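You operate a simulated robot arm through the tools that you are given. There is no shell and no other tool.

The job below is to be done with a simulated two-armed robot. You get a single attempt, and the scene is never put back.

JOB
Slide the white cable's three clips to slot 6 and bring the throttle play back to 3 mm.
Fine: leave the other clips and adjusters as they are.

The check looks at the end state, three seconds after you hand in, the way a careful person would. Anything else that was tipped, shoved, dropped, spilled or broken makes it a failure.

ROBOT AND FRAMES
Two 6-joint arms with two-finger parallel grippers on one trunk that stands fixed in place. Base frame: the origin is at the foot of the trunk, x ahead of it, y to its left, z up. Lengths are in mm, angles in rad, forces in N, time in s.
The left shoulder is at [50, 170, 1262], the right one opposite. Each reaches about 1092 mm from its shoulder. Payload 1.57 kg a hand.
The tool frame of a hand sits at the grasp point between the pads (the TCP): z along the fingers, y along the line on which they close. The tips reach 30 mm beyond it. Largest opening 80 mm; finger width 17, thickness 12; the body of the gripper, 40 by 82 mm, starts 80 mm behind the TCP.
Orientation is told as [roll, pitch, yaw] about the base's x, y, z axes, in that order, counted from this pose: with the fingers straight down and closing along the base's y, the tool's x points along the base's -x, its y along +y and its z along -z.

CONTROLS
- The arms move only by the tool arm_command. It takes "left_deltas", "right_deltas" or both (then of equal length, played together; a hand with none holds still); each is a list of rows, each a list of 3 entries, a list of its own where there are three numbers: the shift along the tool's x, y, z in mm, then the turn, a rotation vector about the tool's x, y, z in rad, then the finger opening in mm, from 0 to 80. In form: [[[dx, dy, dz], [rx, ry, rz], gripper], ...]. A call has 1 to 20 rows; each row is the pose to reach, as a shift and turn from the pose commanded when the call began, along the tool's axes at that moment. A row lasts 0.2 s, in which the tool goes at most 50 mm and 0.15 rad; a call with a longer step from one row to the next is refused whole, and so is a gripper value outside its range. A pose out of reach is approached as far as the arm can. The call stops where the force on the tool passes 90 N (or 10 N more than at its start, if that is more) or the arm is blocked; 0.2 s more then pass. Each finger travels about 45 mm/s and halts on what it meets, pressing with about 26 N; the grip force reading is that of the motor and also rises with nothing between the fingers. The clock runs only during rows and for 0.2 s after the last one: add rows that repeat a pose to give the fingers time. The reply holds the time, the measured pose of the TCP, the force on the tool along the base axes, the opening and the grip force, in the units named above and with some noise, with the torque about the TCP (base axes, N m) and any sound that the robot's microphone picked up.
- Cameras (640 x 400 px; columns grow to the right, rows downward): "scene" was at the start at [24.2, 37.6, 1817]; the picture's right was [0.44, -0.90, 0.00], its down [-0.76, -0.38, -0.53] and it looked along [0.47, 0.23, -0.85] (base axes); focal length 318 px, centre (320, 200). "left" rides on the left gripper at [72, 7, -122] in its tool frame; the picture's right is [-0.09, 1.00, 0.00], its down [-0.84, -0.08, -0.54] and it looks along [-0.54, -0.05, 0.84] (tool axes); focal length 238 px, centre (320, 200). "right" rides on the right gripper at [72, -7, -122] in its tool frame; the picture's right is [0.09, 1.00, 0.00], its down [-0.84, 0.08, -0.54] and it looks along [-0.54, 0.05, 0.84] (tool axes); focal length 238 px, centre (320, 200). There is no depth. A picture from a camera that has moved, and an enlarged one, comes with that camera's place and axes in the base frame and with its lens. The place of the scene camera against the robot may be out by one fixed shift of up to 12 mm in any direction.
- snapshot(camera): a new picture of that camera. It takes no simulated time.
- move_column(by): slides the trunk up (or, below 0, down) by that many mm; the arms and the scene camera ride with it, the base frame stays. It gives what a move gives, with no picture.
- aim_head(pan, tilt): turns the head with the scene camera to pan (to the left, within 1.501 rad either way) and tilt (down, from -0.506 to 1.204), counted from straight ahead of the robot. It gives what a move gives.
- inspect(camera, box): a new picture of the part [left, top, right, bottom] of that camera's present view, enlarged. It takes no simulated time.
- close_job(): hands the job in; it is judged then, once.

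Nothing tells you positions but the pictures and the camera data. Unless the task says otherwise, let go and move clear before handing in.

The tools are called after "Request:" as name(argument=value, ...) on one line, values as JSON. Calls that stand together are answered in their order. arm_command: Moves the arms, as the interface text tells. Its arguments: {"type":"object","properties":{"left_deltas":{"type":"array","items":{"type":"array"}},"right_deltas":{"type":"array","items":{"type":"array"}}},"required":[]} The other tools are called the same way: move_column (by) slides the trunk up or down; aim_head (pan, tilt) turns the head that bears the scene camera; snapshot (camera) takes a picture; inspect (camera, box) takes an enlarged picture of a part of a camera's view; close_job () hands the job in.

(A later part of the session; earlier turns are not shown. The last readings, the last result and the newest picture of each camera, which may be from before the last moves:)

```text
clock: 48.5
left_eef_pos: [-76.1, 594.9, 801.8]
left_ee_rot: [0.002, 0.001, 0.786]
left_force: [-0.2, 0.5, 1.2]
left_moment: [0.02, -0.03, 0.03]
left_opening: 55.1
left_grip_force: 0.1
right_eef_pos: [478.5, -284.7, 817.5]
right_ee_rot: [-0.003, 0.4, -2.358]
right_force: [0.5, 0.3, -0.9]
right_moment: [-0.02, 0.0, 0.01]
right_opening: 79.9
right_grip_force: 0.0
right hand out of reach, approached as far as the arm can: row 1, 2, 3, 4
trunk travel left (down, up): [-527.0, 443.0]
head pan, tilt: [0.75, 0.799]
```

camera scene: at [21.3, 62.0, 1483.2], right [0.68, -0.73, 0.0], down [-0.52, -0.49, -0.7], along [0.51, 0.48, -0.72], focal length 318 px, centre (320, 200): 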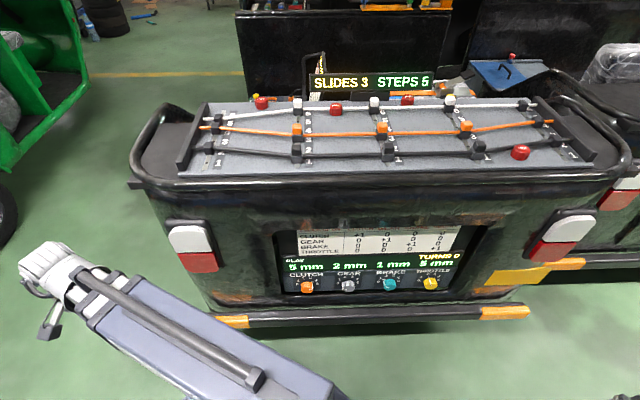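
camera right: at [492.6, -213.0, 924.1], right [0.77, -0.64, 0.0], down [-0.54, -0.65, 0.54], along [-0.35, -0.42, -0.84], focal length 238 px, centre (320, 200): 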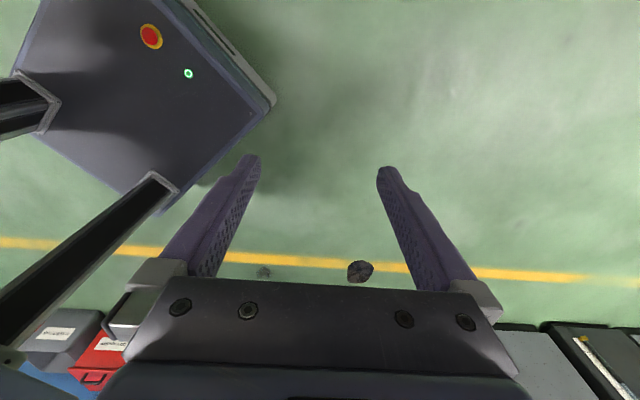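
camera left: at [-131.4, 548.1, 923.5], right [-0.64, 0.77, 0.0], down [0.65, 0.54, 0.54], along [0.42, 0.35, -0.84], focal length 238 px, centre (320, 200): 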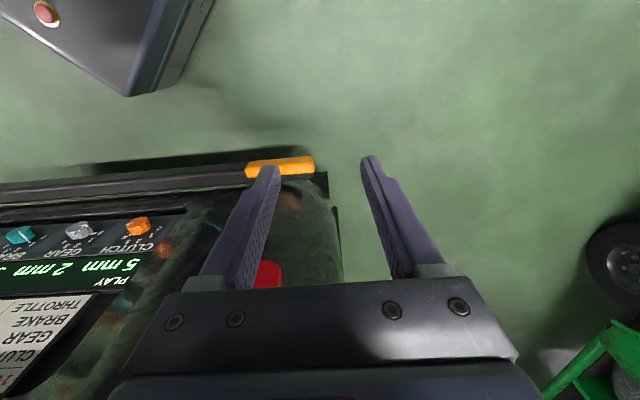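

The orientation tracks well: the wrist sits about 200 mm behind the TCP, and height is fixed by the column. I'll pitch fully (fingers forward, 12° down) and bring the hand in front of the knob line, still above and back from the vehicle.

Request:
arm_command(right_deltas=[[[35, -17, -1], [0, 0.1, 0], 80], [[70, -34, -2], [0, 0.2, 0], 80], [[105, -51, -3], [0, 0.3, 0], 80], [[140, -68, -4], [0, 0.4, 0], 80], [[175, -85, -4], [0, 0.5, 0], 80], [[210, -102, -5], [0, 0.6, 0], 80], [[245, -119, -6], [0, 0.7, 0], 80], [[280, -136, -6], [0, 0.8, 0], 80], [[315, -153, -7], [0, 0.88, 0], 80], [[349, -170, -8], [0, 0.96, 0], 80], [[349, -170, -8], [0, 0.96, 0], 80]])

Request:
snapshot(camera="right")

Request:
snapshot(camera="scene")

```text
clock: 50.9
left_eef_pos: [-76.3, 594.6, 801.5]
left_ee_rot: [0.003, 0.002, 0.785]
left_force: [-0.1, 1.1, 0.0]
left_moment: [0.03, -0.03, 0.01]
left_opening: 55.1
left_grip_force: 0.1
right_eef_pos: [601.3, 65.3, 976.4]
right_ee_rot: [-0.01, 1.357, -2.368]
right_force: [0.7, 0.0, -0.5]
right_moment: [-0.02, 0.0, -0.01]
right_opening: 80.1
right_grip_force: 0.1
right hand out of reach, approached as far as the arm can: row 1, 2, 3, 4, 5, 6, 7, 8, 9, 10, 11
trunk travel left (down, up): [-527.0, 443.0]
head pan, tilt: [0.75, 0.799]
```

```text
taken
camera right: at [523.8, -2.6, 1071.8], right [0.72, -0.69, 0.09], down [-0.45, -0.55, -0.7], along [0.53, 0.47, -0.71], focal length 238 px, centre (320, 200)
```

right: 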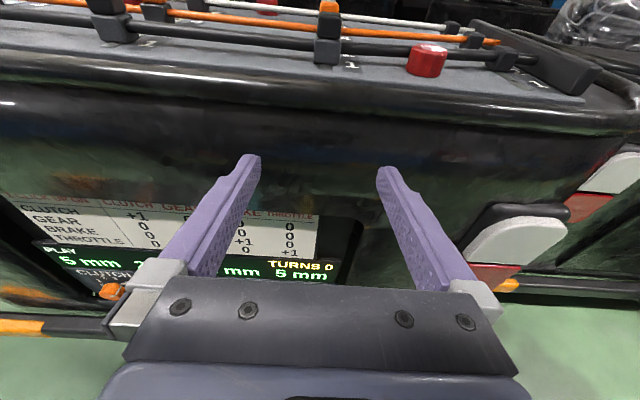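

```text
taken
camera scene: at [21.3, 62.1, 1483.1], right [0.68, -0.73, 0.0], down [-0.52, -0.49, -0.7], along [0.51, 0.48, -0.72], focal length 318 px, centre (320, 200)
```

scene: 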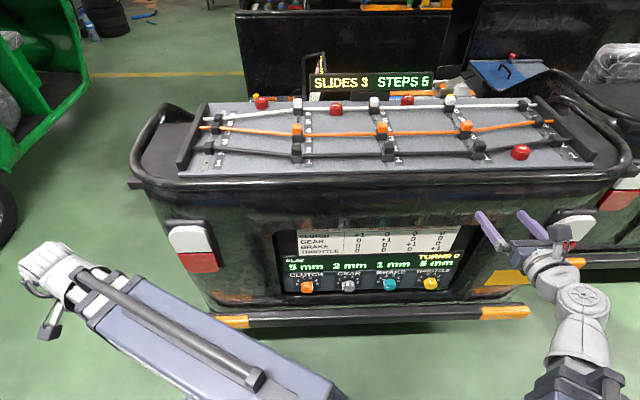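

The hand is now pitched at TCP (601, 65, 976), in line with the knob and about 80 mm back from it. I'll lower in stages and look.

Request:
move_column(by=-300)

Request:
snapshot(camera="right")

Request:
snapshot(camera="scene")

Request:
snapshot(camera="left")

```text
clock: 53.9
left_eef_pos: [-76.9, 595.3, 501.9]
left_ee_rot: [0.002, 0.002, 0.785]
left_force: [-0.9, 0.2, 0.8]
left_moment: [-0.04, 0.02, -0.06]
left_opening: 55.0
left_grip_force: 0.0
right_eef_pos: [600.6, 66.2, 675.4]
right_ee_rot: [-0.01, 1.356, -2.368]
right_force: [0.4, 0.2, 0.5]
right_moment: [-0.02, 0.01, 0.02]
right_opening: 80.1
right_grip_force: 0.0
trunk travel left (down, up): [-227.0, 743.0]
head pan, tilt: [0.75, 0.799]
```

```text
taken
camera right: at [523.9, -2.9, 771.7], right [0.72, -0.69, 0.09], down [-0.45, -0.55, -0.7], along [0.53, 0.47, -0.71], focal length 238 px, centre (320, 200)
```

right: 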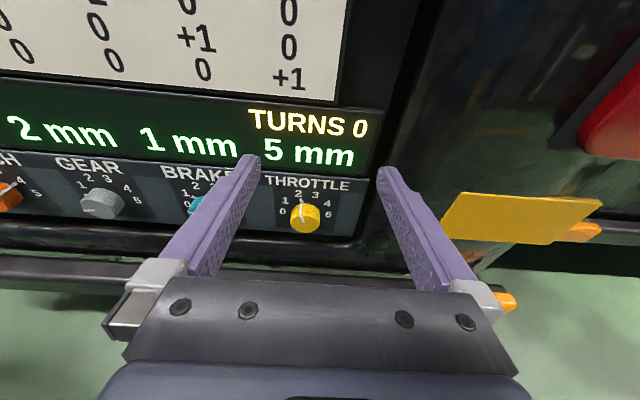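

```text
taken
camera scene: at [21.4, 62.1, 1183.2], right [0.68, -0.73, 0.0], down [-0.52, -0.49, -0.7], along [0.51, 0.48, -0.72], focal length 318 px, centre (320, 200)
```

scene: 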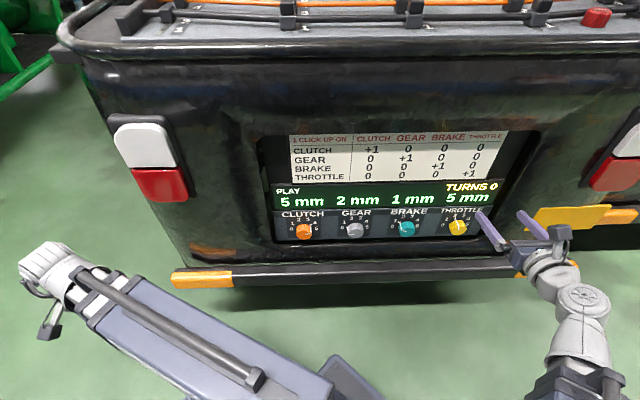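

```text
taken
camera left: at [-131.4, 548.1, 623.5], right [-0.64, 0.77, 0.0], down [0.65, 0.54, 0.54], along [0.42, 0.35, -0.84], focal length 238 px, centre (320, 200)
```

left: 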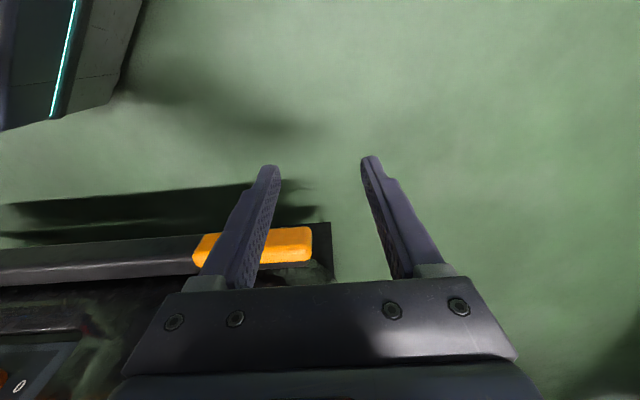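

Request:
inspect(camera="right", box=[250, 160, 370, 240])

Request:
move_column(by=-90)

Request:
snapshot(camera="right")

Request:
snapshot(camera="scene")

```text
5.00 times, centred on (310, 200) of right
camera zoom: at [523.9, -2.9, 771.7], right [0.72, -0.69, 0.09], down [-0.45, -0.55, -0.7], along [0.53, 0.47, -0.71], focal length 1192 px, centre (370, 200)
```

zoom: 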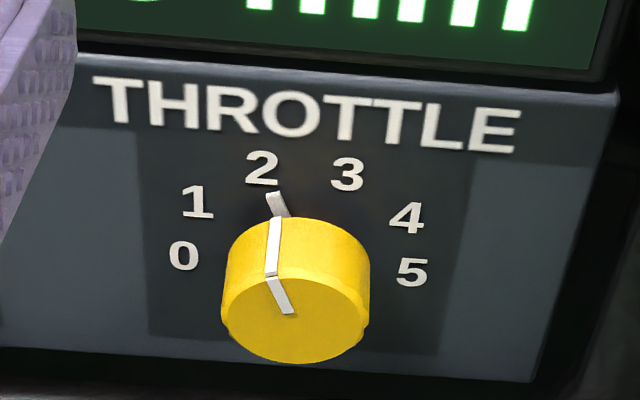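

```text
clock: 55.1
left_eef_pos: [-76.6, 595.0, 411.8]
left_ee_rot: [0.002, 0.0, 0.785]
left_force: [-0.6, 0.7, 0.1]
left_moment: [-0.01, 0.0, -0.01]
left_opening: 55.1
left_grip_force: 0.0
right_eef_pos: [601.7, 65.5, 585.7]
right_ee_rot: [-0.011, 1.355, -2.368]
right_force: [0.8, 0.4, 0.4]
right_moment: [-0.02, 0.0, 0.0]
right_opening: 80.0
right_grip_force: 0.1
trunk travel left (down, up): [-137.0, 833.0]
head pan, tilt: [0.75, 0.799]
```

```text
taken
camera right: at [523.9, -2.9, 681.7], right [0.72, -0.69, 0.09], down [-0.45, -0.55, -0.7], along [0.53, 0.47, -0.71], focal length 238 px, centre (320, 200)
```

right: 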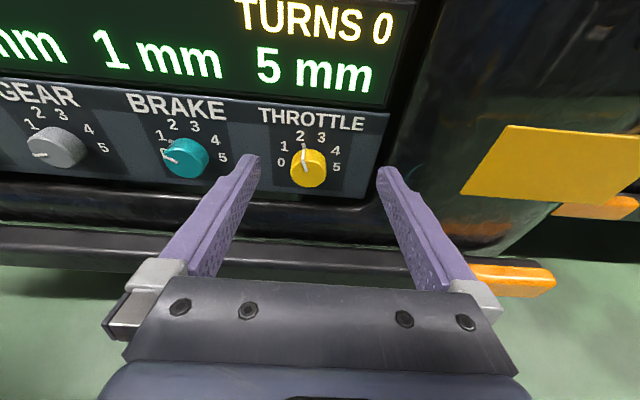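

```text
taken
camera scene: at [21.4, 62.1, 1093.2], right [0.68, -0.73, 0.0], down [-0.52, -0.49, -0.7], along [0.51, 0.48, -0.72], focal length 318 px, centre (320, 200)
```

scene: 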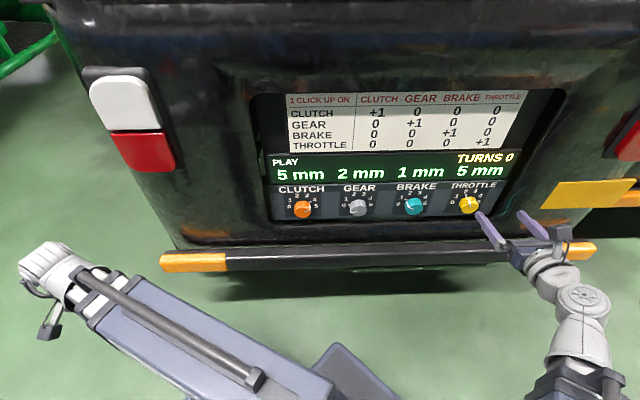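

Request:
inspect(camera="right", box=[250, 100, 370, 200])

Request:
inspect(camera="scene", box=[440, 170, 560, 270])

```text
4.00 times, centred on (310, 150) of right
camera zoom: at [523.9, -2.9, 681.7], right [0.72, -0.69, 0.09], down [-0.45, -0.55, -0.7], along [0.53, 0.47, -0.71], focal length 953 px, centre (360, 400)
```

zoom: 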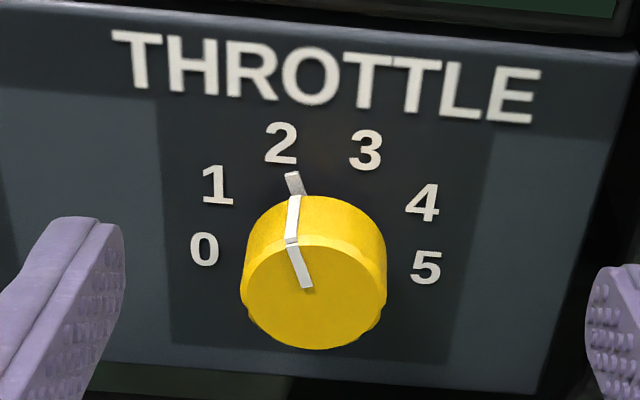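

```text
4.00 times, centred on (500, 220) of scene
camera zoom: at [21.4, 62.1, 1093.2], right [0.68, -0.73, 0.0], down [-0.52, -0.49, -0.7], along [0.51, 0.48, -0.72], focal length 1273 px, centre (-400, 120)
```

zoom: 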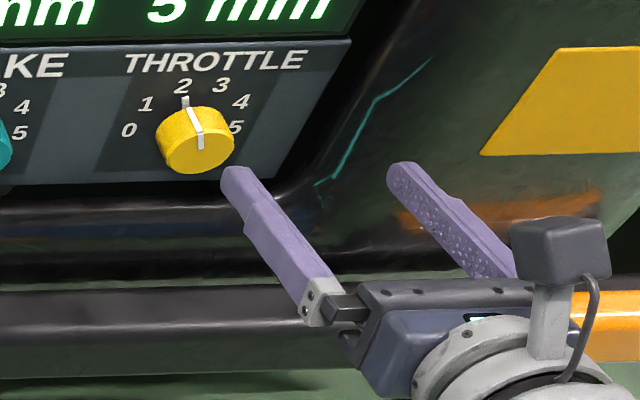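

From two heights I put the knob face at e1≈582, e2≈−369, z≈511. The labels are 45° apart and the axis dips about 0.1 rad. I'll align the pitch, centre sideways, then pre-roll the hand 22.5° so each grip turns one click.

Request:
arm_command(right_deltas=[[[10, -5, 0], [0, 0.05, 0], 75], [[20, -9.3, -1.3], [0, 0.1, 0], 70], [[20, -9.3, -1.3], [0, 0.1, 0], 70]])

Request:
arm_command(right_deltas=[[[0, 0, 0], [0, 0, 0.13], 70], [[0, 0, 0], [0, 0, 0.26], 70], [[0, 0, 0], [0, 0, 0.393], 70], [[0, 0, 0], [0, 0, 0.393], 70]])

Request:
snapshot(camera="right")

```text
clock: 55.9
left_eef_pos: [-77.0, 595.3, 413.2]
left_ee_rot: [0.002, 0.001, 0.785]
left_force: [0.1, -0.2, -0.2]
left_moment: [0.01, 0.04, 0.02]
left_opening: 55.0
left_grip_force: 0.0
right_eef_pos: [601.7, 75.2, 607.0]
right_ee_rot: [-0.02, 1.457, -2.374]
right_force: [-0.7, -0.4, -0.2]
right_moment: [-0.02, 0.0, 0.0]
right_opening: 69.8
right_grip_force: 0.0
right hand out of reach, approached as far as the arm can: row 2, 3
trunk travel left (down, up): [-137.0, 833.0]
head pan, tilt: [0.75, 0.799]
```

```text
clock: 56.9
left_eef_pos: [-76.7, 594.8, 411.4]
left_ee_rot: [0.001, 0.002, 0.784]
left_force: [-0.4, 0.2, -0.5]
left_moment: [0.03, -0.05, 0.03]
left_opening: 54.9
left_grip_force: 0.0
right_eef_pos: [601.8, 75.8, 608.3]
right_ee_rot: [-1.283, 1.159, 2.621]
right_force: [0.7, -0.2, 0.1]
right_moment: [0.0, 0.0, 0.0]
right_opening: 70.2
right_grip_force: 0.0
trunk travel left (down, up): [-137.0, 833.0]
head pan, tilt: [0.75, 0.799]
```

```text
taken
camera right: at [538.1, -19.5, 689.5], right [0.65, -0.7, -0.3], down [-0.62, -0.27, -0.73], along [0.43, 0.66, -0.61], focal length 238 px, centre (320, 200)
```

right: 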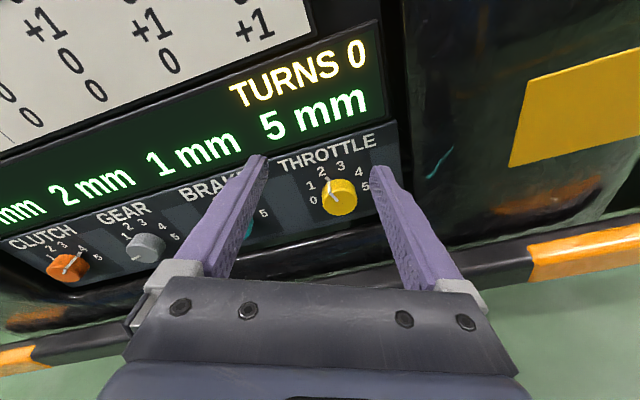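

Request:
move_column(by=-60)

Request:
snapshot(camera="right")

Request:
inspect(camera="right", box=[260, 100, 420, 220])

Request:
snapshot(camera="scene")

```text
clock: 57.9
left_eef_pos: [-77.5, 595.3, 352.2]
left_ee_rot: [0.001, 0.0, 0.786]
left_force: [-0.1, 0.8, -0.3]
left_moment: [-0.02, 0.0, -0.02]
left_opening: 55.1
left_grip_force: 0.1
right_eef_pos: [602.1, 75.5, 547.2]
right_ee_rot: [-1.283, 1.16, 2.622]
right_force: [0.4, -0.1, -0.1]
right_moment: [0.02, -0.01, -0.01]
right_opening: 70.0
right_grip_force: 0.0
trunk travel left (down, up): [-77.0, 893.0]
head pan, tilt: [0.75, 0.799]
```

```text
taken
camera right: at [538.0, -19.4, 629.6], right [0.65, -0.7, -0.3], down [-0.62, -0.27, -0.74], along [0.43, 0.66, -0.61], focal length 238 px, centre (320, 200)
```

right: 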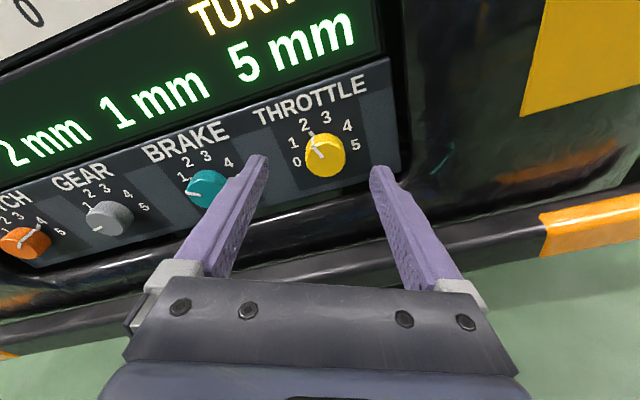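

```text
3.33 times, centred on (340, 160) of right
camera zoom: at [538.0, -19.4, 629.6], right [0.65, -0.7, -0.3], down [-0.62, -0.27, -0.74], along [0.43, 0.66, -0.61], focal length 794 px, centre (253, 333)
```

zoom: 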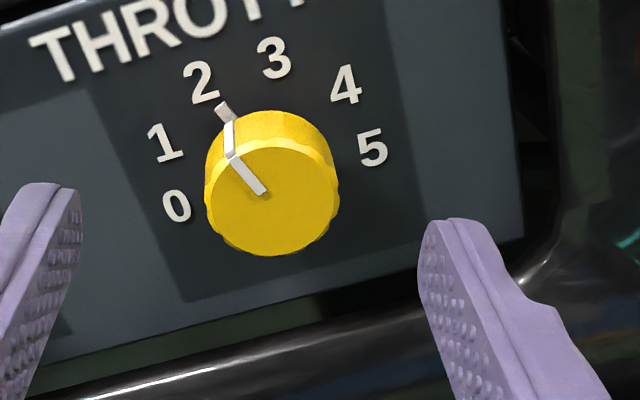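

```text
taken
camera scene: at [21.4, 62.1, 1033.1], right [0.68, -0.73, 0.0], down [-0.52, -0.49, -0.7], along [0.51, 0.48, -0.72], focal length 318 px, centre (320, 200)
```

scene: 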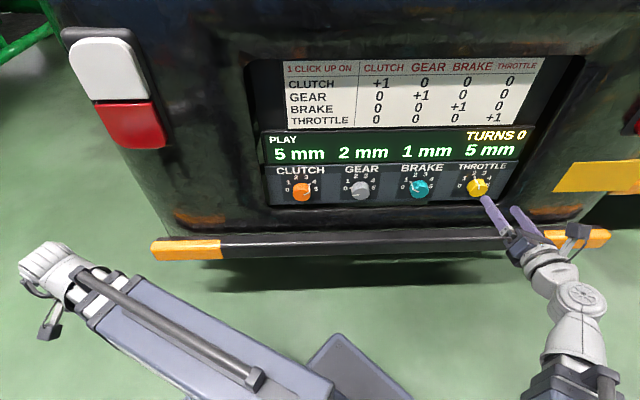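

The fingers are rolled the right way and the knob is well placed. The new estimate is e1≈580, e2≈−370, z≈510.5. I'll lower to knob height, then advance half way and re-check.

Request:
move_column(by=-36)

Request:
arm_command(right_deltas=[[[2.1, -1.5, 22.6], [0, 0, 0], 70], [[4.3, -3.1, 45.2], [0, 0, 0], 70], [[4.3, -3.1, 45.2], [0, 0, 0], 70]])

Request:
snapshot(camera="right")

Request:
inspect(camera="right", box=[240, 80, 400, 200])

Request:
inspect(camera="scene", box=[420, 150, 620, 290])

```text
clock: 58.7
left_eef_pos: [-76.8, 594.5, 316.4]
left_ee_rot: [0.001, 0.001, 0.785]
left_force: [-0.9, -0.1, 0.8]
left_moment: [0.01, -0.02, 0.01]
left_opening: 54.8
left_grip_force: 0.1
right_eef_pos: [602.0, 75.3, 510.7]
right_ee_rot: [-1.283, 1.16, 2.624]
right_force: [0.1, -0.4, -0.5]
right_moment: [-0.02, 0.02, 0.0]
right_opening: 69.9
right_grip_force: 0.1
trunk travel left (down, up): [-41.0, 929.0]
head pan, tilt: [0.75, 0.799]
```

```text
clock: 59.5
left_eef_pos: [-76.7, 593.8, 315.6]
left_ee_rot: [0.002, 0.001, 0.786]
left_force: [0.3, -1.0, 0.4]
left_moment: [-0.02, -0.01, 0.05]
left_opening: 55.0
left_grip_force: 0.1
right_eef_pos: [631.4, 106.6, 510.4]
right_ee_rot: [-1.279, 1.158, 2.624]
right_force: [0.2, 0.7, -0.7]
right_moment: [0.01, 0.04, -0.01]
right_opening: 69.7
right_grip_force: 0.0
trunk travel left (down, up): [-41.0, 929.0]
head pan, tilt: [0.75, 0.799]
```

```text
taken
camera right: at [569.0, 12.6, 593.4], right [0.65, -0.7, -0.3], down [-0.62, -0.27, -0.73], along [0.43, 0.66, -0.61], focal length 238 px, centre (320, 200)
```

right: 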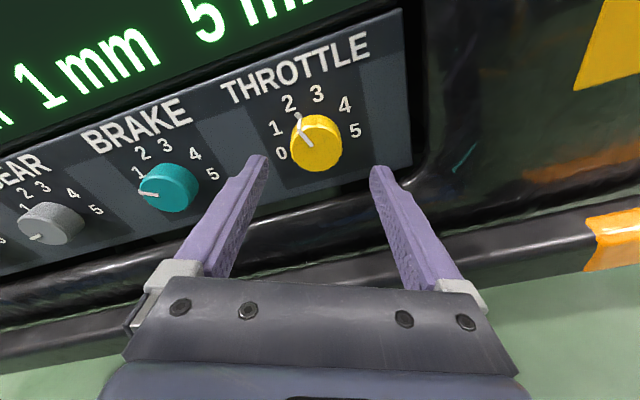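

```text
3.33 times, centred on (320, 140) of right
camera zoom: at [569.0, 12.6, 593.4], right [0.65, -0.7, -0.3], down [-0.62, -0.27, -0.73], along [0.43, 0.66, -0.61], focal length 794 px, centre (320, 400)
```

zoom: 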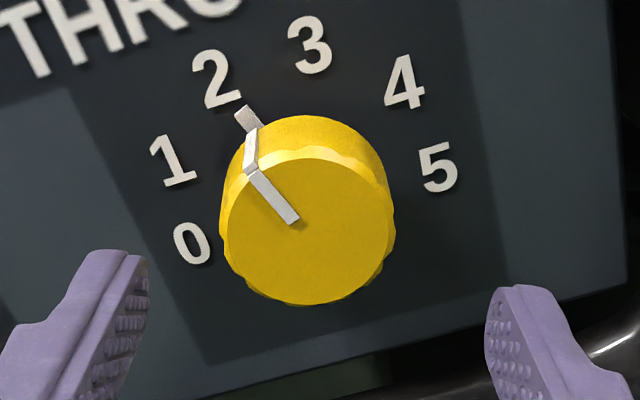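

```text
2.86 times, centred on (520, 220) of scene
camera zoom: at [21.4, 62.1, 997.1], right [0.68, -0.73, 0.0], down [-0.52, -0.49, -0.7], along [0.51, 0.48, -0.72], focal length 909 px, centre (-251, 143)
```

zoom: 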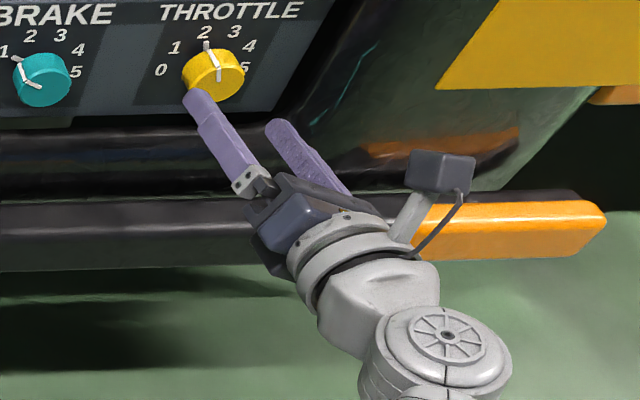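

The knob stays at the predicted spot (e1 582, e2 −370, z 510). I'll advance 46 mm so the fingers straddle it.

Request:
arm_command(right_deltas=[[[1.5, -1, 15], [0, 0, 0], 70], [[2.9, -2, 30], [0, 0, 0], 70], [[3.8, -2.7, 40], [0, 0, 0], 70], [[4.4, -3.1, 45.7], [0, 0, 0], 70], [[4.4, -3.1, 45.7], [0, 0, 0], 70]])

Request:
snapshot(camera="right")

Request:
inspect(camera="right", box=[240, 80, 400, 220])

Request:
inspect(camera="scene", box=[420, 130, 600, 270])

```text
clock: 60.7
left_eef_pos: [-76.1, 595.1, 316.8]
left_ee_rot: [0.002, 0.002, 0.785]
left_force: [0.8, 0.5, -0.4]
left_moment: [-0.01, 0.0, 0.0]
left_opening: 55.1
left_grip_force: 0.2
right_eef_pos: [665.4, 141.5, 510.8]
right_ee_rot: [-1.284, 1.16, 2.62]
right_force: [0.4, 0.5, 0.3]
right_moment: [-0.02, 0.0, 0.01]
right_opening: 69.8
right_grip_force: 0.2
trunk travel left (down, up): [-41.0, 929.0]
head pan, tilt: [0.75, 0.799]
```

```text
taken
camera right: at [600.3, 46.6, 593.7], right [0.65, -0.7, -0.3], down [-0.62, -0.27, -0.74], along [0.43, 0.66, -0.61], focal length 238 px, centre (320, 200)
```

right: 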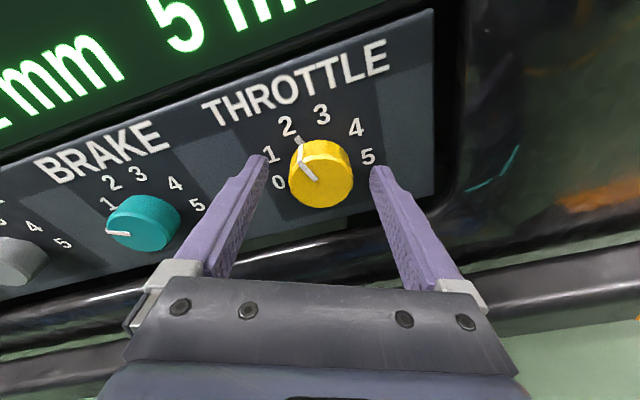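

```text
2.86 times, centred on (320, 150) of right
camera zoom: at [600.3, 46.6, 593.7], right [0.65, -0.7, -0.3], down [-0.62, -0.27, -0.74], along [0.43, 0.66, -0.61], focal length 681 px, centre (320, 343)
```

zoom: 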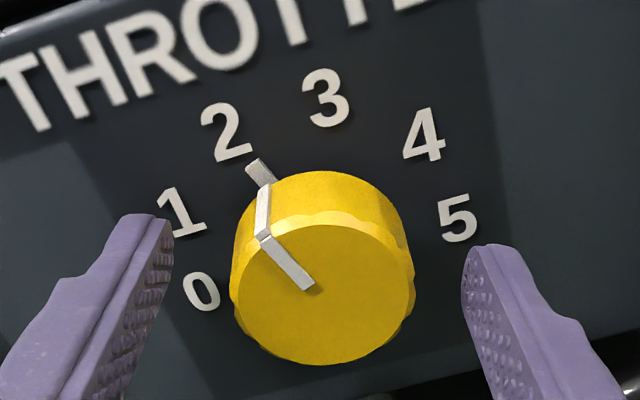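

```text
2.86 times, centred on (510, 200) of scene
camera zoom: at [21.4, 62.1, 997.1], right [0.68, -0.73, 0.0], down [-0.52, -0.49, -0.7], along [0.51, 0.48, -0.72], focal length 909 px, centre (-223, 200)
```

zoom: 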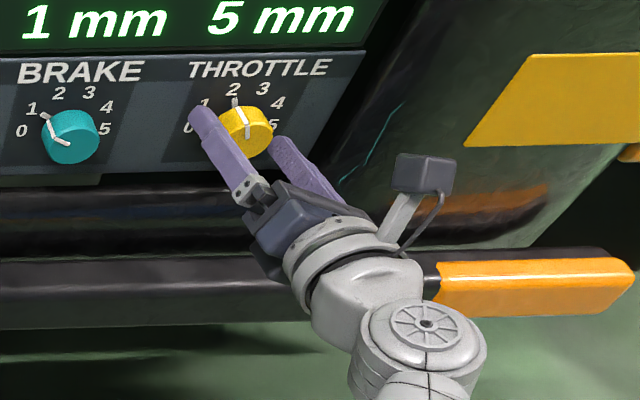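

The hand is aligned to within about a millimetre on the knob axis with no contact force. I'll close on the knob and see.

Request:
arm_command(right_deltas=[[[0, 0, 0], [0, 0, 0], 55], [[0, 0, 0], [0, 0, 0], 40], [[0, 0, 0], [0, 0, 0], 32], [[0, 0, 0], [0, 0, 0], 32]])

Request:
inspect(camera="right", box=[220, 60, 420, 220])

```text
clock: 61.7
left_eef_pos: [-76.9, 594.5, 316.0]
left_ee_rot: [0.002, 0.003, 0.785]
left_force: [0.2, -0.1, -0.2]
left_moment: [0.01, -0.01, 0.0]
left_opening: 54.8
left_grip_force: 0.1
right_eef_pos: [664.4, 141.9, 510.8]
right_ee_rot: [-1.287, 1.16, 2.62]
right_force: [2.4, -1.7, -0.4]
right_moment: [0.14, -0.15, 0.34]
right_opening: 42.6
right_grip_force: 30.0
trunk travel left (down, up): [-41.0, 929.0]
head pan, tilt: [0.75, 0.799]
```

```text
2.50 times, centred on (320, 140) of right
camera zoom: at [600.5, 46.3, 593.6], right [0.65, -0.7, -0.3], down [-0.62, -0.27, -0.74], along [0.43, 0.66, -0.61], focal length 596 px, centre (320, 350)
```

zoom: 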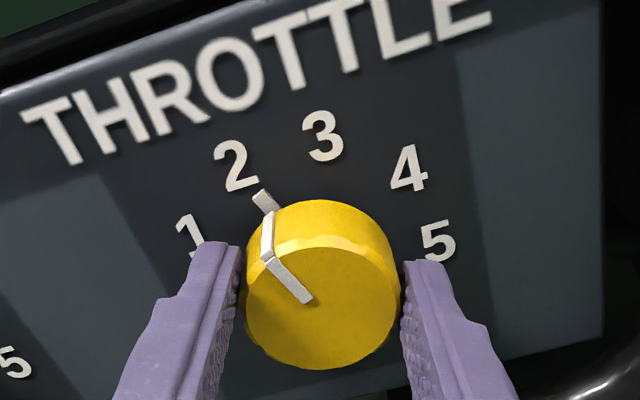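

It's gripped at 42.6 mm, clear of the pointer. Now I turn one click counter‑clockwise.

Request:
arm_command(right_deltas=[[[0, 0, 0], [0, 0, -0.1], 32], [[0, 0, 0], [0, 0, -0.2], 32], [[0, 0, 0], [0, 0, -0.3], 32], [[0, 0, 0], [0, 0, -0.4], 32], [[0, 0, 0], [0, 0, -0.5], 32], [[0, 0, 0], [0, 0, -0.6], 32], [[0, 0, 0], [0, 0, -0.7], 32], [[0, 0, 0], [0, 0, -0.785], 32], [[0, 0, 0], [0, 0, -0.785], 32]])

Request:
snapshot(camera="right")

Request:
inspect(camera="right", box=[220, 60, 420, 220])

Request:
inspect(camera="scene", box=[240, 50, 560, 250])

```text
clock: 63.7
left_eef_pos: [-77.1, 594.8, 316.3]
left_ee_rot: [0.001, 0.001, 0.785]
left_force: [0.7, 0.0, -0.5]
left_moment: [0.02, 0.03, 0.0]
left_opening: 55.2
left_grip_force: 0.0
right_eef_pos: [665.8, 141.7, 511.9]
right_ee_rot: [1.281, 1.163, -1.05]
right_force: [1.4, 2.2, 2.8]
right_moment: [0.2, -0.18, -0.9]
right_opening: 42.2
right_grip_force: 45.0
trunk travel left (down, up): [-41.0, 929.0]
head pan, tilt: [0.75, 0.799]
```

```text
taken
camera right: at [561.2, 85.5, 588.8], right [0.66, -0.59, 0.46], down [-0.16, -0.72, -0.68], along [0.73, 0.38, -0.57], focal length 238 px, centre (320, 200)
```

right: 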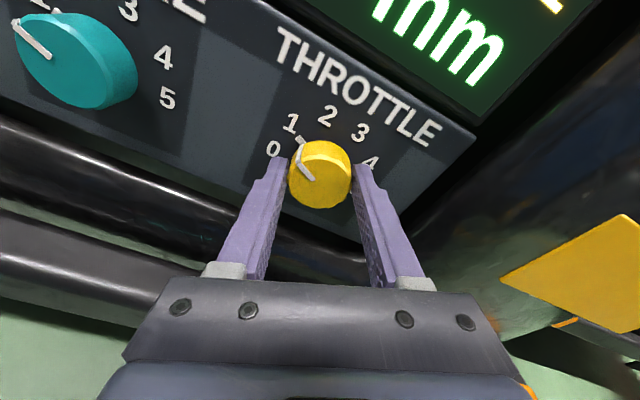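

```text
2.50 times, centred on (320, 140) of right
camera zoom: at [561.2, 85.5, 588.8], right [0.66, -0.59, 0.46], down [-0.16, -0.72, -0.68], along [0.73, 0.38, -0.57], focal length 596 px, centre (320, 350)
```

zoom: 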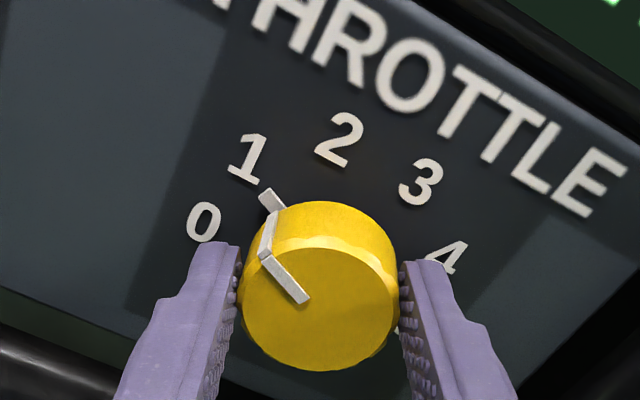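

```text
2.00 times, centred on (400, 150) of scene
camera zoom: at [21.3, 62.2, 997.1], right [0.68, -0.73, 0.0], down [-0.52, -0.49, -0.7], along [0.51, 0.48, -0.72], focal length 636 px, centre (160, 300)
```

zoom: 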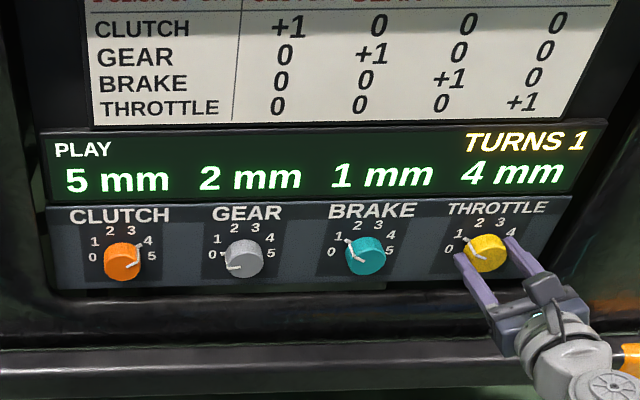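

One click down: throttle 4 mm, TURNS 1. The pointer would now be under a finger if I re-gripped in the first position, so I'll open, roll back only 15°, re-grip beside it and turn part of the next click.

Request:
arm_command(right_deltas=[[[0, 0, 0], [0, 0, 0], 50], [[0, 0, 0], [0, 0, 0], 66], [[0, 0, 0], [0, 0, 0], 66], [[0, 0, 0], [0, 0, 0.13], 66], [[0, 0, 0], [0, 0, 0.26], 66], [[0, 0, 0], [0, 0, 0.26], 66]])

Request:
inspect(camera="right", box=[220, 60, 420, 220])

Request:
inspect(camera="scene", box=[240, 50, 560, 250])

```text
clock: 65.1
left_eef_pos: [-76.5, 595.2, 316.9]
left_ee_rot: [0.002, 0.003, 0.786]
left_force: [0.7, -0.2, 0.5]
left_moment: [-0.01, 0.01, -0.03]
left_opening: 55.3
left_grip_force: 0.0
right_eef_pos: [664.4, 141.3, 511.1]
right_ee_rot: [0.845, 1.399, -1.504]
right_force: [-0.8, 0.0, -0.5]
right_moment: [0.01, 0.01, 0.01]
right_opening: 66.0
right_grip_force: 0.1
trunk travel left (down, up): [-41.0, 929.0]
head pan, tilt: [0.75, 0.799]
```

```text
2.50 times, centred on (320, 140) of right
camera zoom: at [574.2, 73.5, 595.2], right [0.71, -0.67, 0.22], down [-0.32, -0.58, -0.75], along [0.63, 0.47, -0.62], focal length 596 px, centre (320, 350)
```

zoom: 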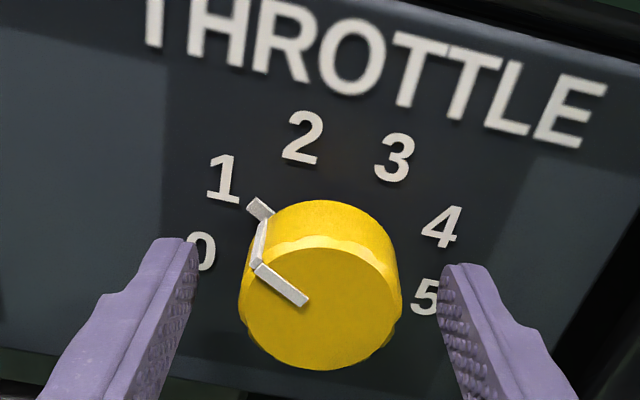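

```text
2.00 times, centred on (400, 150) of scene
camera zoom: at [21.4, 62.1, 997.1], right [0.68, -0.73, 0.0], down [-0.52, -0.49, -0.7], along [0.51, 0.48, -0.72], focal length 636 px, centre (160, 300)
```

zoom: 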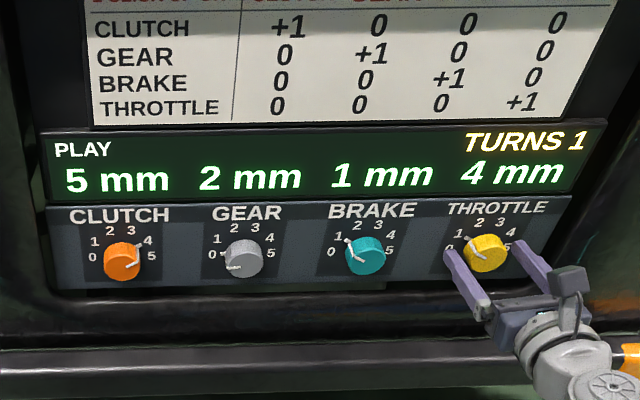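

The finger edge would be too close to the pointer, so I'll roll 7.5° more, then grip and turn 25°.

Request:
arm_command(right_deltas=[[[0, 0, 0], [0, 0, -0.12], 66], [[0, 0, 0], [0, 0, -0.12], 50], [[0, 0, 0], [0, 0, -0.12], 38], [[0, 0, 0], [0, 0, -0.12], 32], [[0, 0, 0], [0, 0, -0.12], 32]])

Request:
inspect(camera="right", box=[220, 60, 420, 220])

```text
clock: 66.3
left_eef_pos: [-76.7, 594.6, 316.2]
left_ee_rot: [0.003, 0.002, 0.785]
left_force: [0.2, -0.8, -0.2]
left_moment: [0.01, -0.04, -0.01]
left_opening: 54.9
left_grip_force: 0.1
right_eef_pos: [665.1, 141.6, 511.5]
right_ee_rot: [1.137, 1.296, -1.204]
right_force: [2.7, -0.7, 1.6]
right_moment: [0.1, -0.1, -0.67]
right_opening: 42.4
right_grip_force: 34.9
trunk travel left (down, up): [-41.0, 929.0]
head pan, tilt: [0.75, 0.799]
```

```text
2.50 times, centred on (320, 140) of right
camera zoom: at [568.2, 79.4, 592.7], right [0.69, -0.64, 0.33], down [-0.25, -0.64, -0.73], along [0.68, 0.42, -0.6], focal length 596 px, centre (320, 350)
```

zoom: 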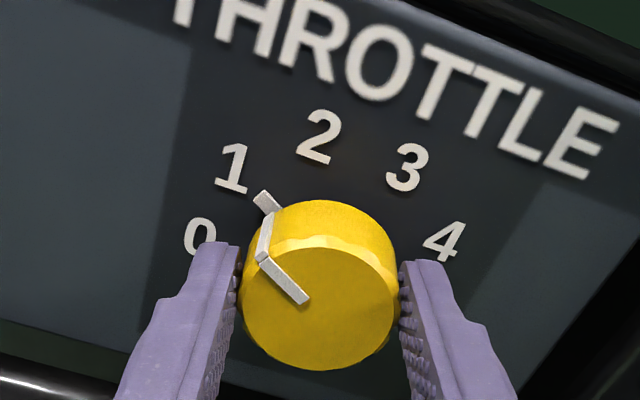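

Request:
arm_command(right_deltas=[[[0, 0, 0], [0, 0, -0.08], 32], [[0, 0, 0], [0, 0, -0.16], 32], [[0, 0, 0], [0, 0, -0.24], 32], [[0, 0, 0], [0, 0, -0.32], 32], [[0, 0, 0], [0, 0, -0.42], 32], [[0, 0, 0], [0, 0, -0.42], 32]])

Request:
snapshot(camera="right")

Request:
inspect(camera="scene", box=[240, 50, 560, 250])

```text
clock: 67.7
left_eef_pos: [-76.7, 593.6, 315.1]
left_ee_rot: [0.002, 0.003, 0.786]
left_force: [1.0, -0.4, 0.2]
left_moment: [0.04, -0.03, -0.02]
left_opening: 54.8
left_grip_force: 0.1
right_eef_pos: [664.9, 141.6, 510.8]
right_ee_rot: [1.389, 0.891, -0.925]
right_force: [-2.7, -3.1, -3.2]
right_moment: [0.25, -0.19, -0.77]
right_opening: 42.9
right_grip_force: 44.8
trunk travel left (down, up): [-41.0, 929.0]
head pan, tilt: [0.75, 0.799]
```

```text
taken
camera right: at [548.5, 96.1, 576.9], right [0.57, -0.45, 0.69], down [-0.02, -0.84, -0.54], along [0.82, 0.3, -0.48], focal length 238 px, centre (320, 200)
```

right: 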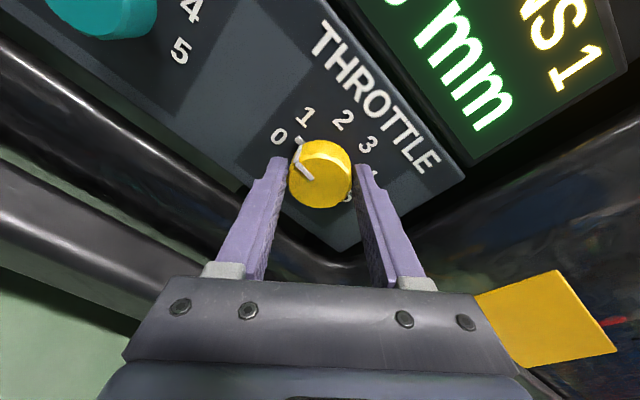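

```text
2.00 times, centred on (400, 150) of scene
camera zoom: at [21.3, 62.0, 997.1], right [0.68, -0.73, 0.0], down [-0.52, -0.49, -0.7], along [0.51, 0.48, -0.72], focal length 636 px, centre (160, 300)
```

zoom: 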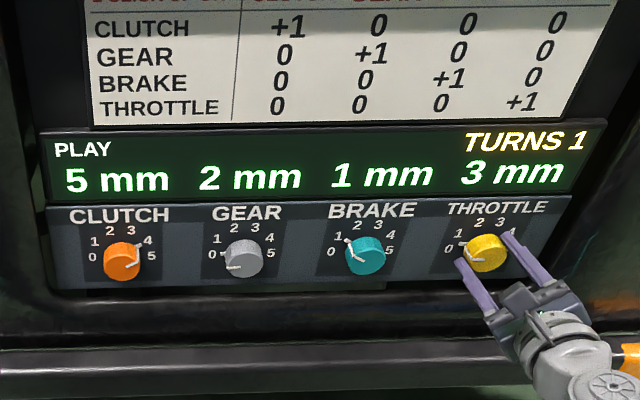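

The display already reads 3 mm, but the knob is only part way to the 0 detent. I'll release and see whether it settles into the click.

Request:
arm_command(right_deltas=[[[0, 0, 0], [0, 0, 0], 50], [[0, 0, 0], [0, 0, 0], 66], [[0, 0, 0], [0, 0, 0], 66], [[0, 0, 0], [0, 0, 0.13], 66], [[0, 0, 0], [0, 0, 0.26], 66], [[0, 0, 0], [0, 0, 0.39], 66], [[0, 0, 0], [0, 0, 0.52], 66], [[0, 0, 0], [0, 0, 0.66], 66], [[0, 0, 0], [0, 0, 0.66], 66]])

Request:
snapshot(camera="right")

Request:
inspect(camera="right", box=[220, 60, 420, 220])

Request:
inspect(camera="scene", box=[240, 50, 560, 250])

```text
clock: 69.7
left_eef_pos: [-77.1, 595.0, 316.4]
left_ee_rot: [0.002, 0.001, 0.786]
left_force: [0.1, 0.1, 0.6]
left_moment: [-0.04, 0.02, 0.02]
left_opening: 55.0
left_grip_force: 0.1
right_eef_pos: [665.4, 141.4, 510.2]
right_ee_rot: [0.069, 1.458, -2.287]
right_force: [-0.1, 0.1, 0.1]
right_moment: [0.0, -0.01, 0.01]
right_opening: 65.9
right_grip_force: 0.1
trunk travel left (down, up): [-41.0, 929.0]
head pan, tilt: [0.75, 0.799]
```

```text
taken
camera right: at [580.8, 67.6, 596.5], right [0.71, -0.69, 0.1], down [-0.39, -0.51, -0.77], along [0.58, 0.51, -0.63], focal length 238 px, centre (320, 200)
```

right: 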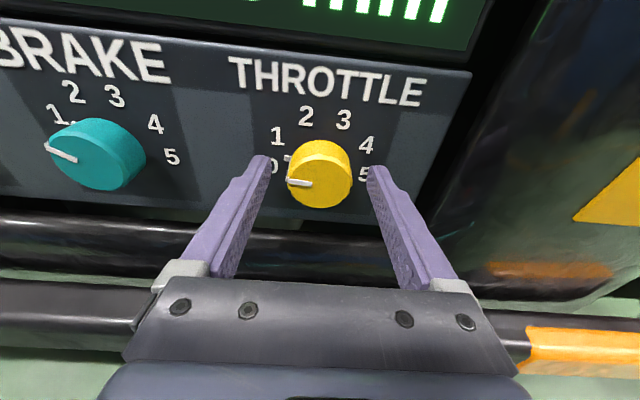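

```text
2.50 times, centred on (320, 140) of right
camera zoom: at [580.8, 67.6, 596.5], right [0.71, -0.69, 0.1], down [-0.39, -0.51, -0.77], along [0.58, 0.51, -0.63], focal length 596 px, centre (320, 350)
```

zoom: 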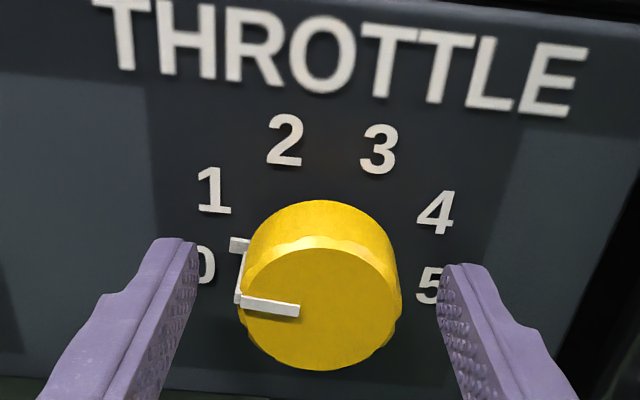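

```text
2.00 times, centred on (400, 150) of scene
camera zoom: at [21.4, 62.1, 997.1], right [0.68, -0.73, 0.0], down [-0.52, -0.49, -0.7], along [0.51, 0.48, -0.72], focal length 636 px, centre (160, 300)
```

zoom: 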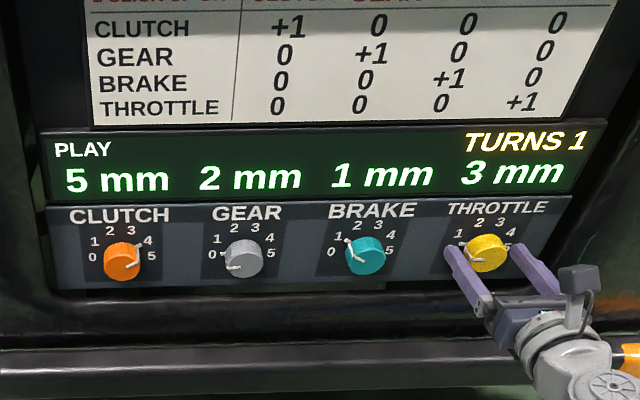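

The knob holds mid-way (pointer about half between 1 and 0), so I need roughly another 0.37 rad. I'll roll to a grip well clear of the pointer and finish.

Request:
arm_command(right_deltas=[[[0, 0, 0], [0, 0, 0.13], 66], [[0, 0, 0], [0, 0, 0.26], 66], [[0, 0, 0], [0, 0, 0.39], 66], [[0, 0, 0], [0, 0, 0.52], 66], [[0, 0, 0], [0, 0, 0.62], 66], [[0, 0, 0], [0, 0, 0.62], 66]])

Request:
inspect(camera="right", box=[220, 60, 420, 220])

```text
clock: 71.1
left_eef_pos: [-76.3, 594.9, 315.9]
left_ee_rot: [0.0, 0.002, 0.784]
left_force: [0.0, 0.2, -0.5]
left_moment: [0.01, -0.01, -0.02]
left_opening: 54.9
left_grip_force: 0.0
right_eef_pos: [664.9, 142.4, 509.8]
right_ee_rot: [-1.374, 0.949, 2.519]
right_force: [-0.2, 0.6, 0.7]
right_moment: [0.0, -0.02, 0.0]
right_opening: 65.9
right_grip_force: 0.2
trunk travel left (down, up): [-41.0, 929.0]
head pan, tilt: [0.75, 0.799]
```

```text
2.50 times, centred on (320, 140) of right
camera zoom: at [610.6, 36.9, 587.3], right [0.57, -0.65, -0.49], down [-0.73, -0.15, -0.66], along [0.36, 0.74, -0.56], focal length 596 px, centre (320, 350)
```

zoom: 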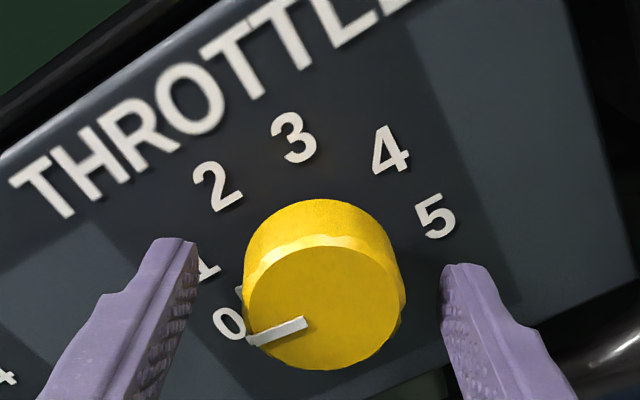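

Request:
arm_command(right_deltas=[[[0, 0, 0], [0, 0, 0.07], 60], [[0, 0, 0], [0, 0, 0.07], 50], [[0, 0, 0], [0, 0, 0.07], 40], [[0, 0, 0], [0, 0, 0.07], 32], [[0, 0, 0], [0, 0, 0.07], 32]])

Request:
inspect(camera="right", box=[220, 60, 420, 220])

```text
clock: 72.3
left_eef_pos: [-76.8, 596.0, 315.1]
left_ee_rot: [0.002, 0.001, 0.783]
left_force: [-0.1, 0.3, 0.8]
left_moment: [0.01, 0.02, -0.02]
left_opening: 54.9
left_grip_force: 0.0
right_eef_pos: [665.3, 141.9, 510.7]
right_ee_rot: [-1.392, 0.884, 2.495]
right_force: [3.1, -3.2, -3.3]
right_moment: [0.14, -0.16, 0.05]
right_opening: 42.5
right_grip_force: 30.5
trunk travel left (down, up): [-41.0, 929.0]
head pan, tilt: [0.75, 0.799]
```

```text
2.50 times, centred on (320, 140) of right
camera zoom: at [613.6, 33.3, 584.5], right [0.54, -0.63, -0.55], down [-0.77, -0.11, -0.63], along [0.34, 0.77, -0.54], focal length 596 px, centre (320, 350)
```

zoom: 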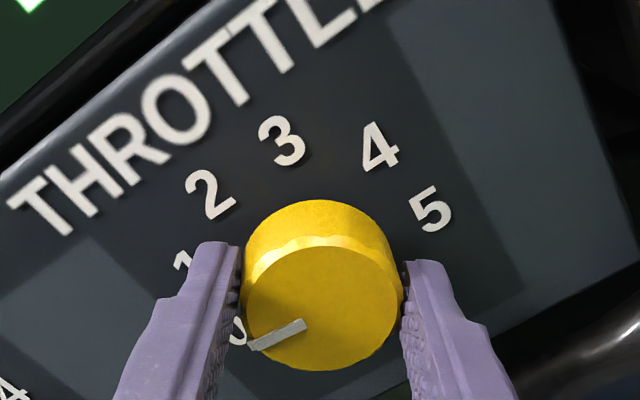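

The grip on the cylinder is clean at 42.5 mm. I'll turn the remaining 0.37 rad.

Request:
arm_command(right_deltas=[[[0, 0, 0], [0, 0, -0.08], 32], [[0, 0, 0], [0, 0, -0.16], 32], [[0, 0, 0], [0, 0, -0.24], 32], [[0, 0, 0], [0, 0, -0.32], 32], [[0, 0, 0], [0, 0, -0.37], 32], [[0, 0, 0], [0, 0, -0.37], 32]])

Request:
arm_command(right_deltas=[[[0, 0, 0], [0, 0, 0], 50], [[0, 0, 0], [0, 0, 0], 70], [[0, 0, 0], [0, 0, 0], 70], [[0, 0, 0], [0, 0, 0], 70]])

Request:
inspect(camera="right", box=[220, 60, 420, 220])

Request:
inspect(camera="scene", box=[240, 50, 560, 250])

```text
clock: 73.7
left_eef_pos: [-77.2, 594.0, 316.6]
left_ee_rot: [0.002, 0.003, 0.786]
left_force: [0.1, 0.7, 1.3]
left_moment: [-0.01, -0.02, -0.02]
left_opening: 55.4
left_grip_force: 0.1
right_eef_pos: [665.3, 141.4, 510.3]
right_ee_rot: [-1.211, 1.24, 2.701]
right_force: [6.7, -4.9, -6.2]
right_moment: [0.93, 0.34, 0.65]
right_opening: 42.1
right_grip_force: 45.1
trunk travel left (down, up): [-41.0, 929.0]
head pan, tilt: [0.75, 0.799]
```

```text
clock: 74.7
left_eef_pos: [-78.0, 595.5, 315.6]
left_ee_rot: [0.0, 0.001, 0.788]
left_force: [-0.7, -0.1, -0.3]
left_moment: [0.0, 0.02, 0.0]
left_opening: 55.0
left_grip_force: 0.0
right_eef_pos: [665.3, 141.9, 510.1]
right_ee_rot: [-1.211, 1.241, 2.7]
right_force: [0.1, -0.1, 0.1]
right_moment: [0.01, 0.01, -0.02]
right_opening: 70.0
right_grip_force: 0.1
trunk travel left (down, up): [-41.0, 929.0]
head pan, tilt: [0.75, 0.799]
```

```text
2.50 times, centred on (320, 140) of right
camera zoom: at [596.4, 51.5, 595.1], right [0.67, -0.71, -0.21], down [-0.57, -0.32, -0.75], along [0.46, 0.63, -0.62], focal length 596 px, centre (320, 350)
```

zoom: 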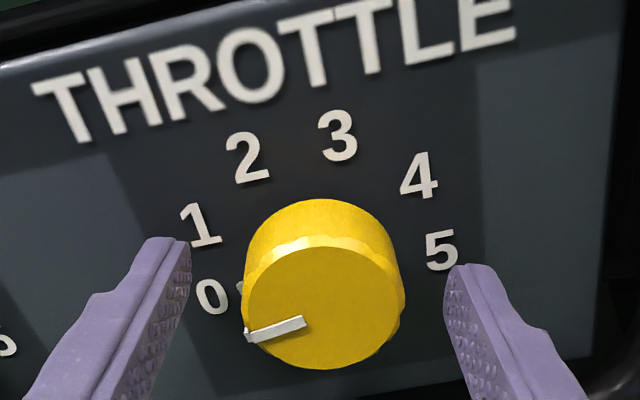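

```text
2.00 times, centred on (400, 150) of scene
camera zoom: at [21.4, 62.1, 997.1], right [0.68, -0.73, 0.0], down [-0.52, -0.49, -0.7], along [0.51, 0.48, -0.72], focal length 636 px, centre (160, 300)
```

zoom: 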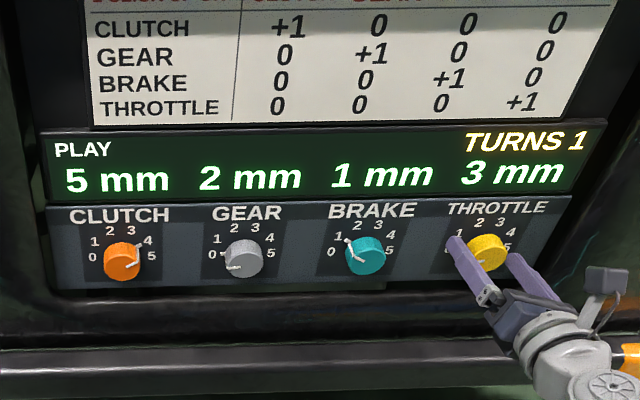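

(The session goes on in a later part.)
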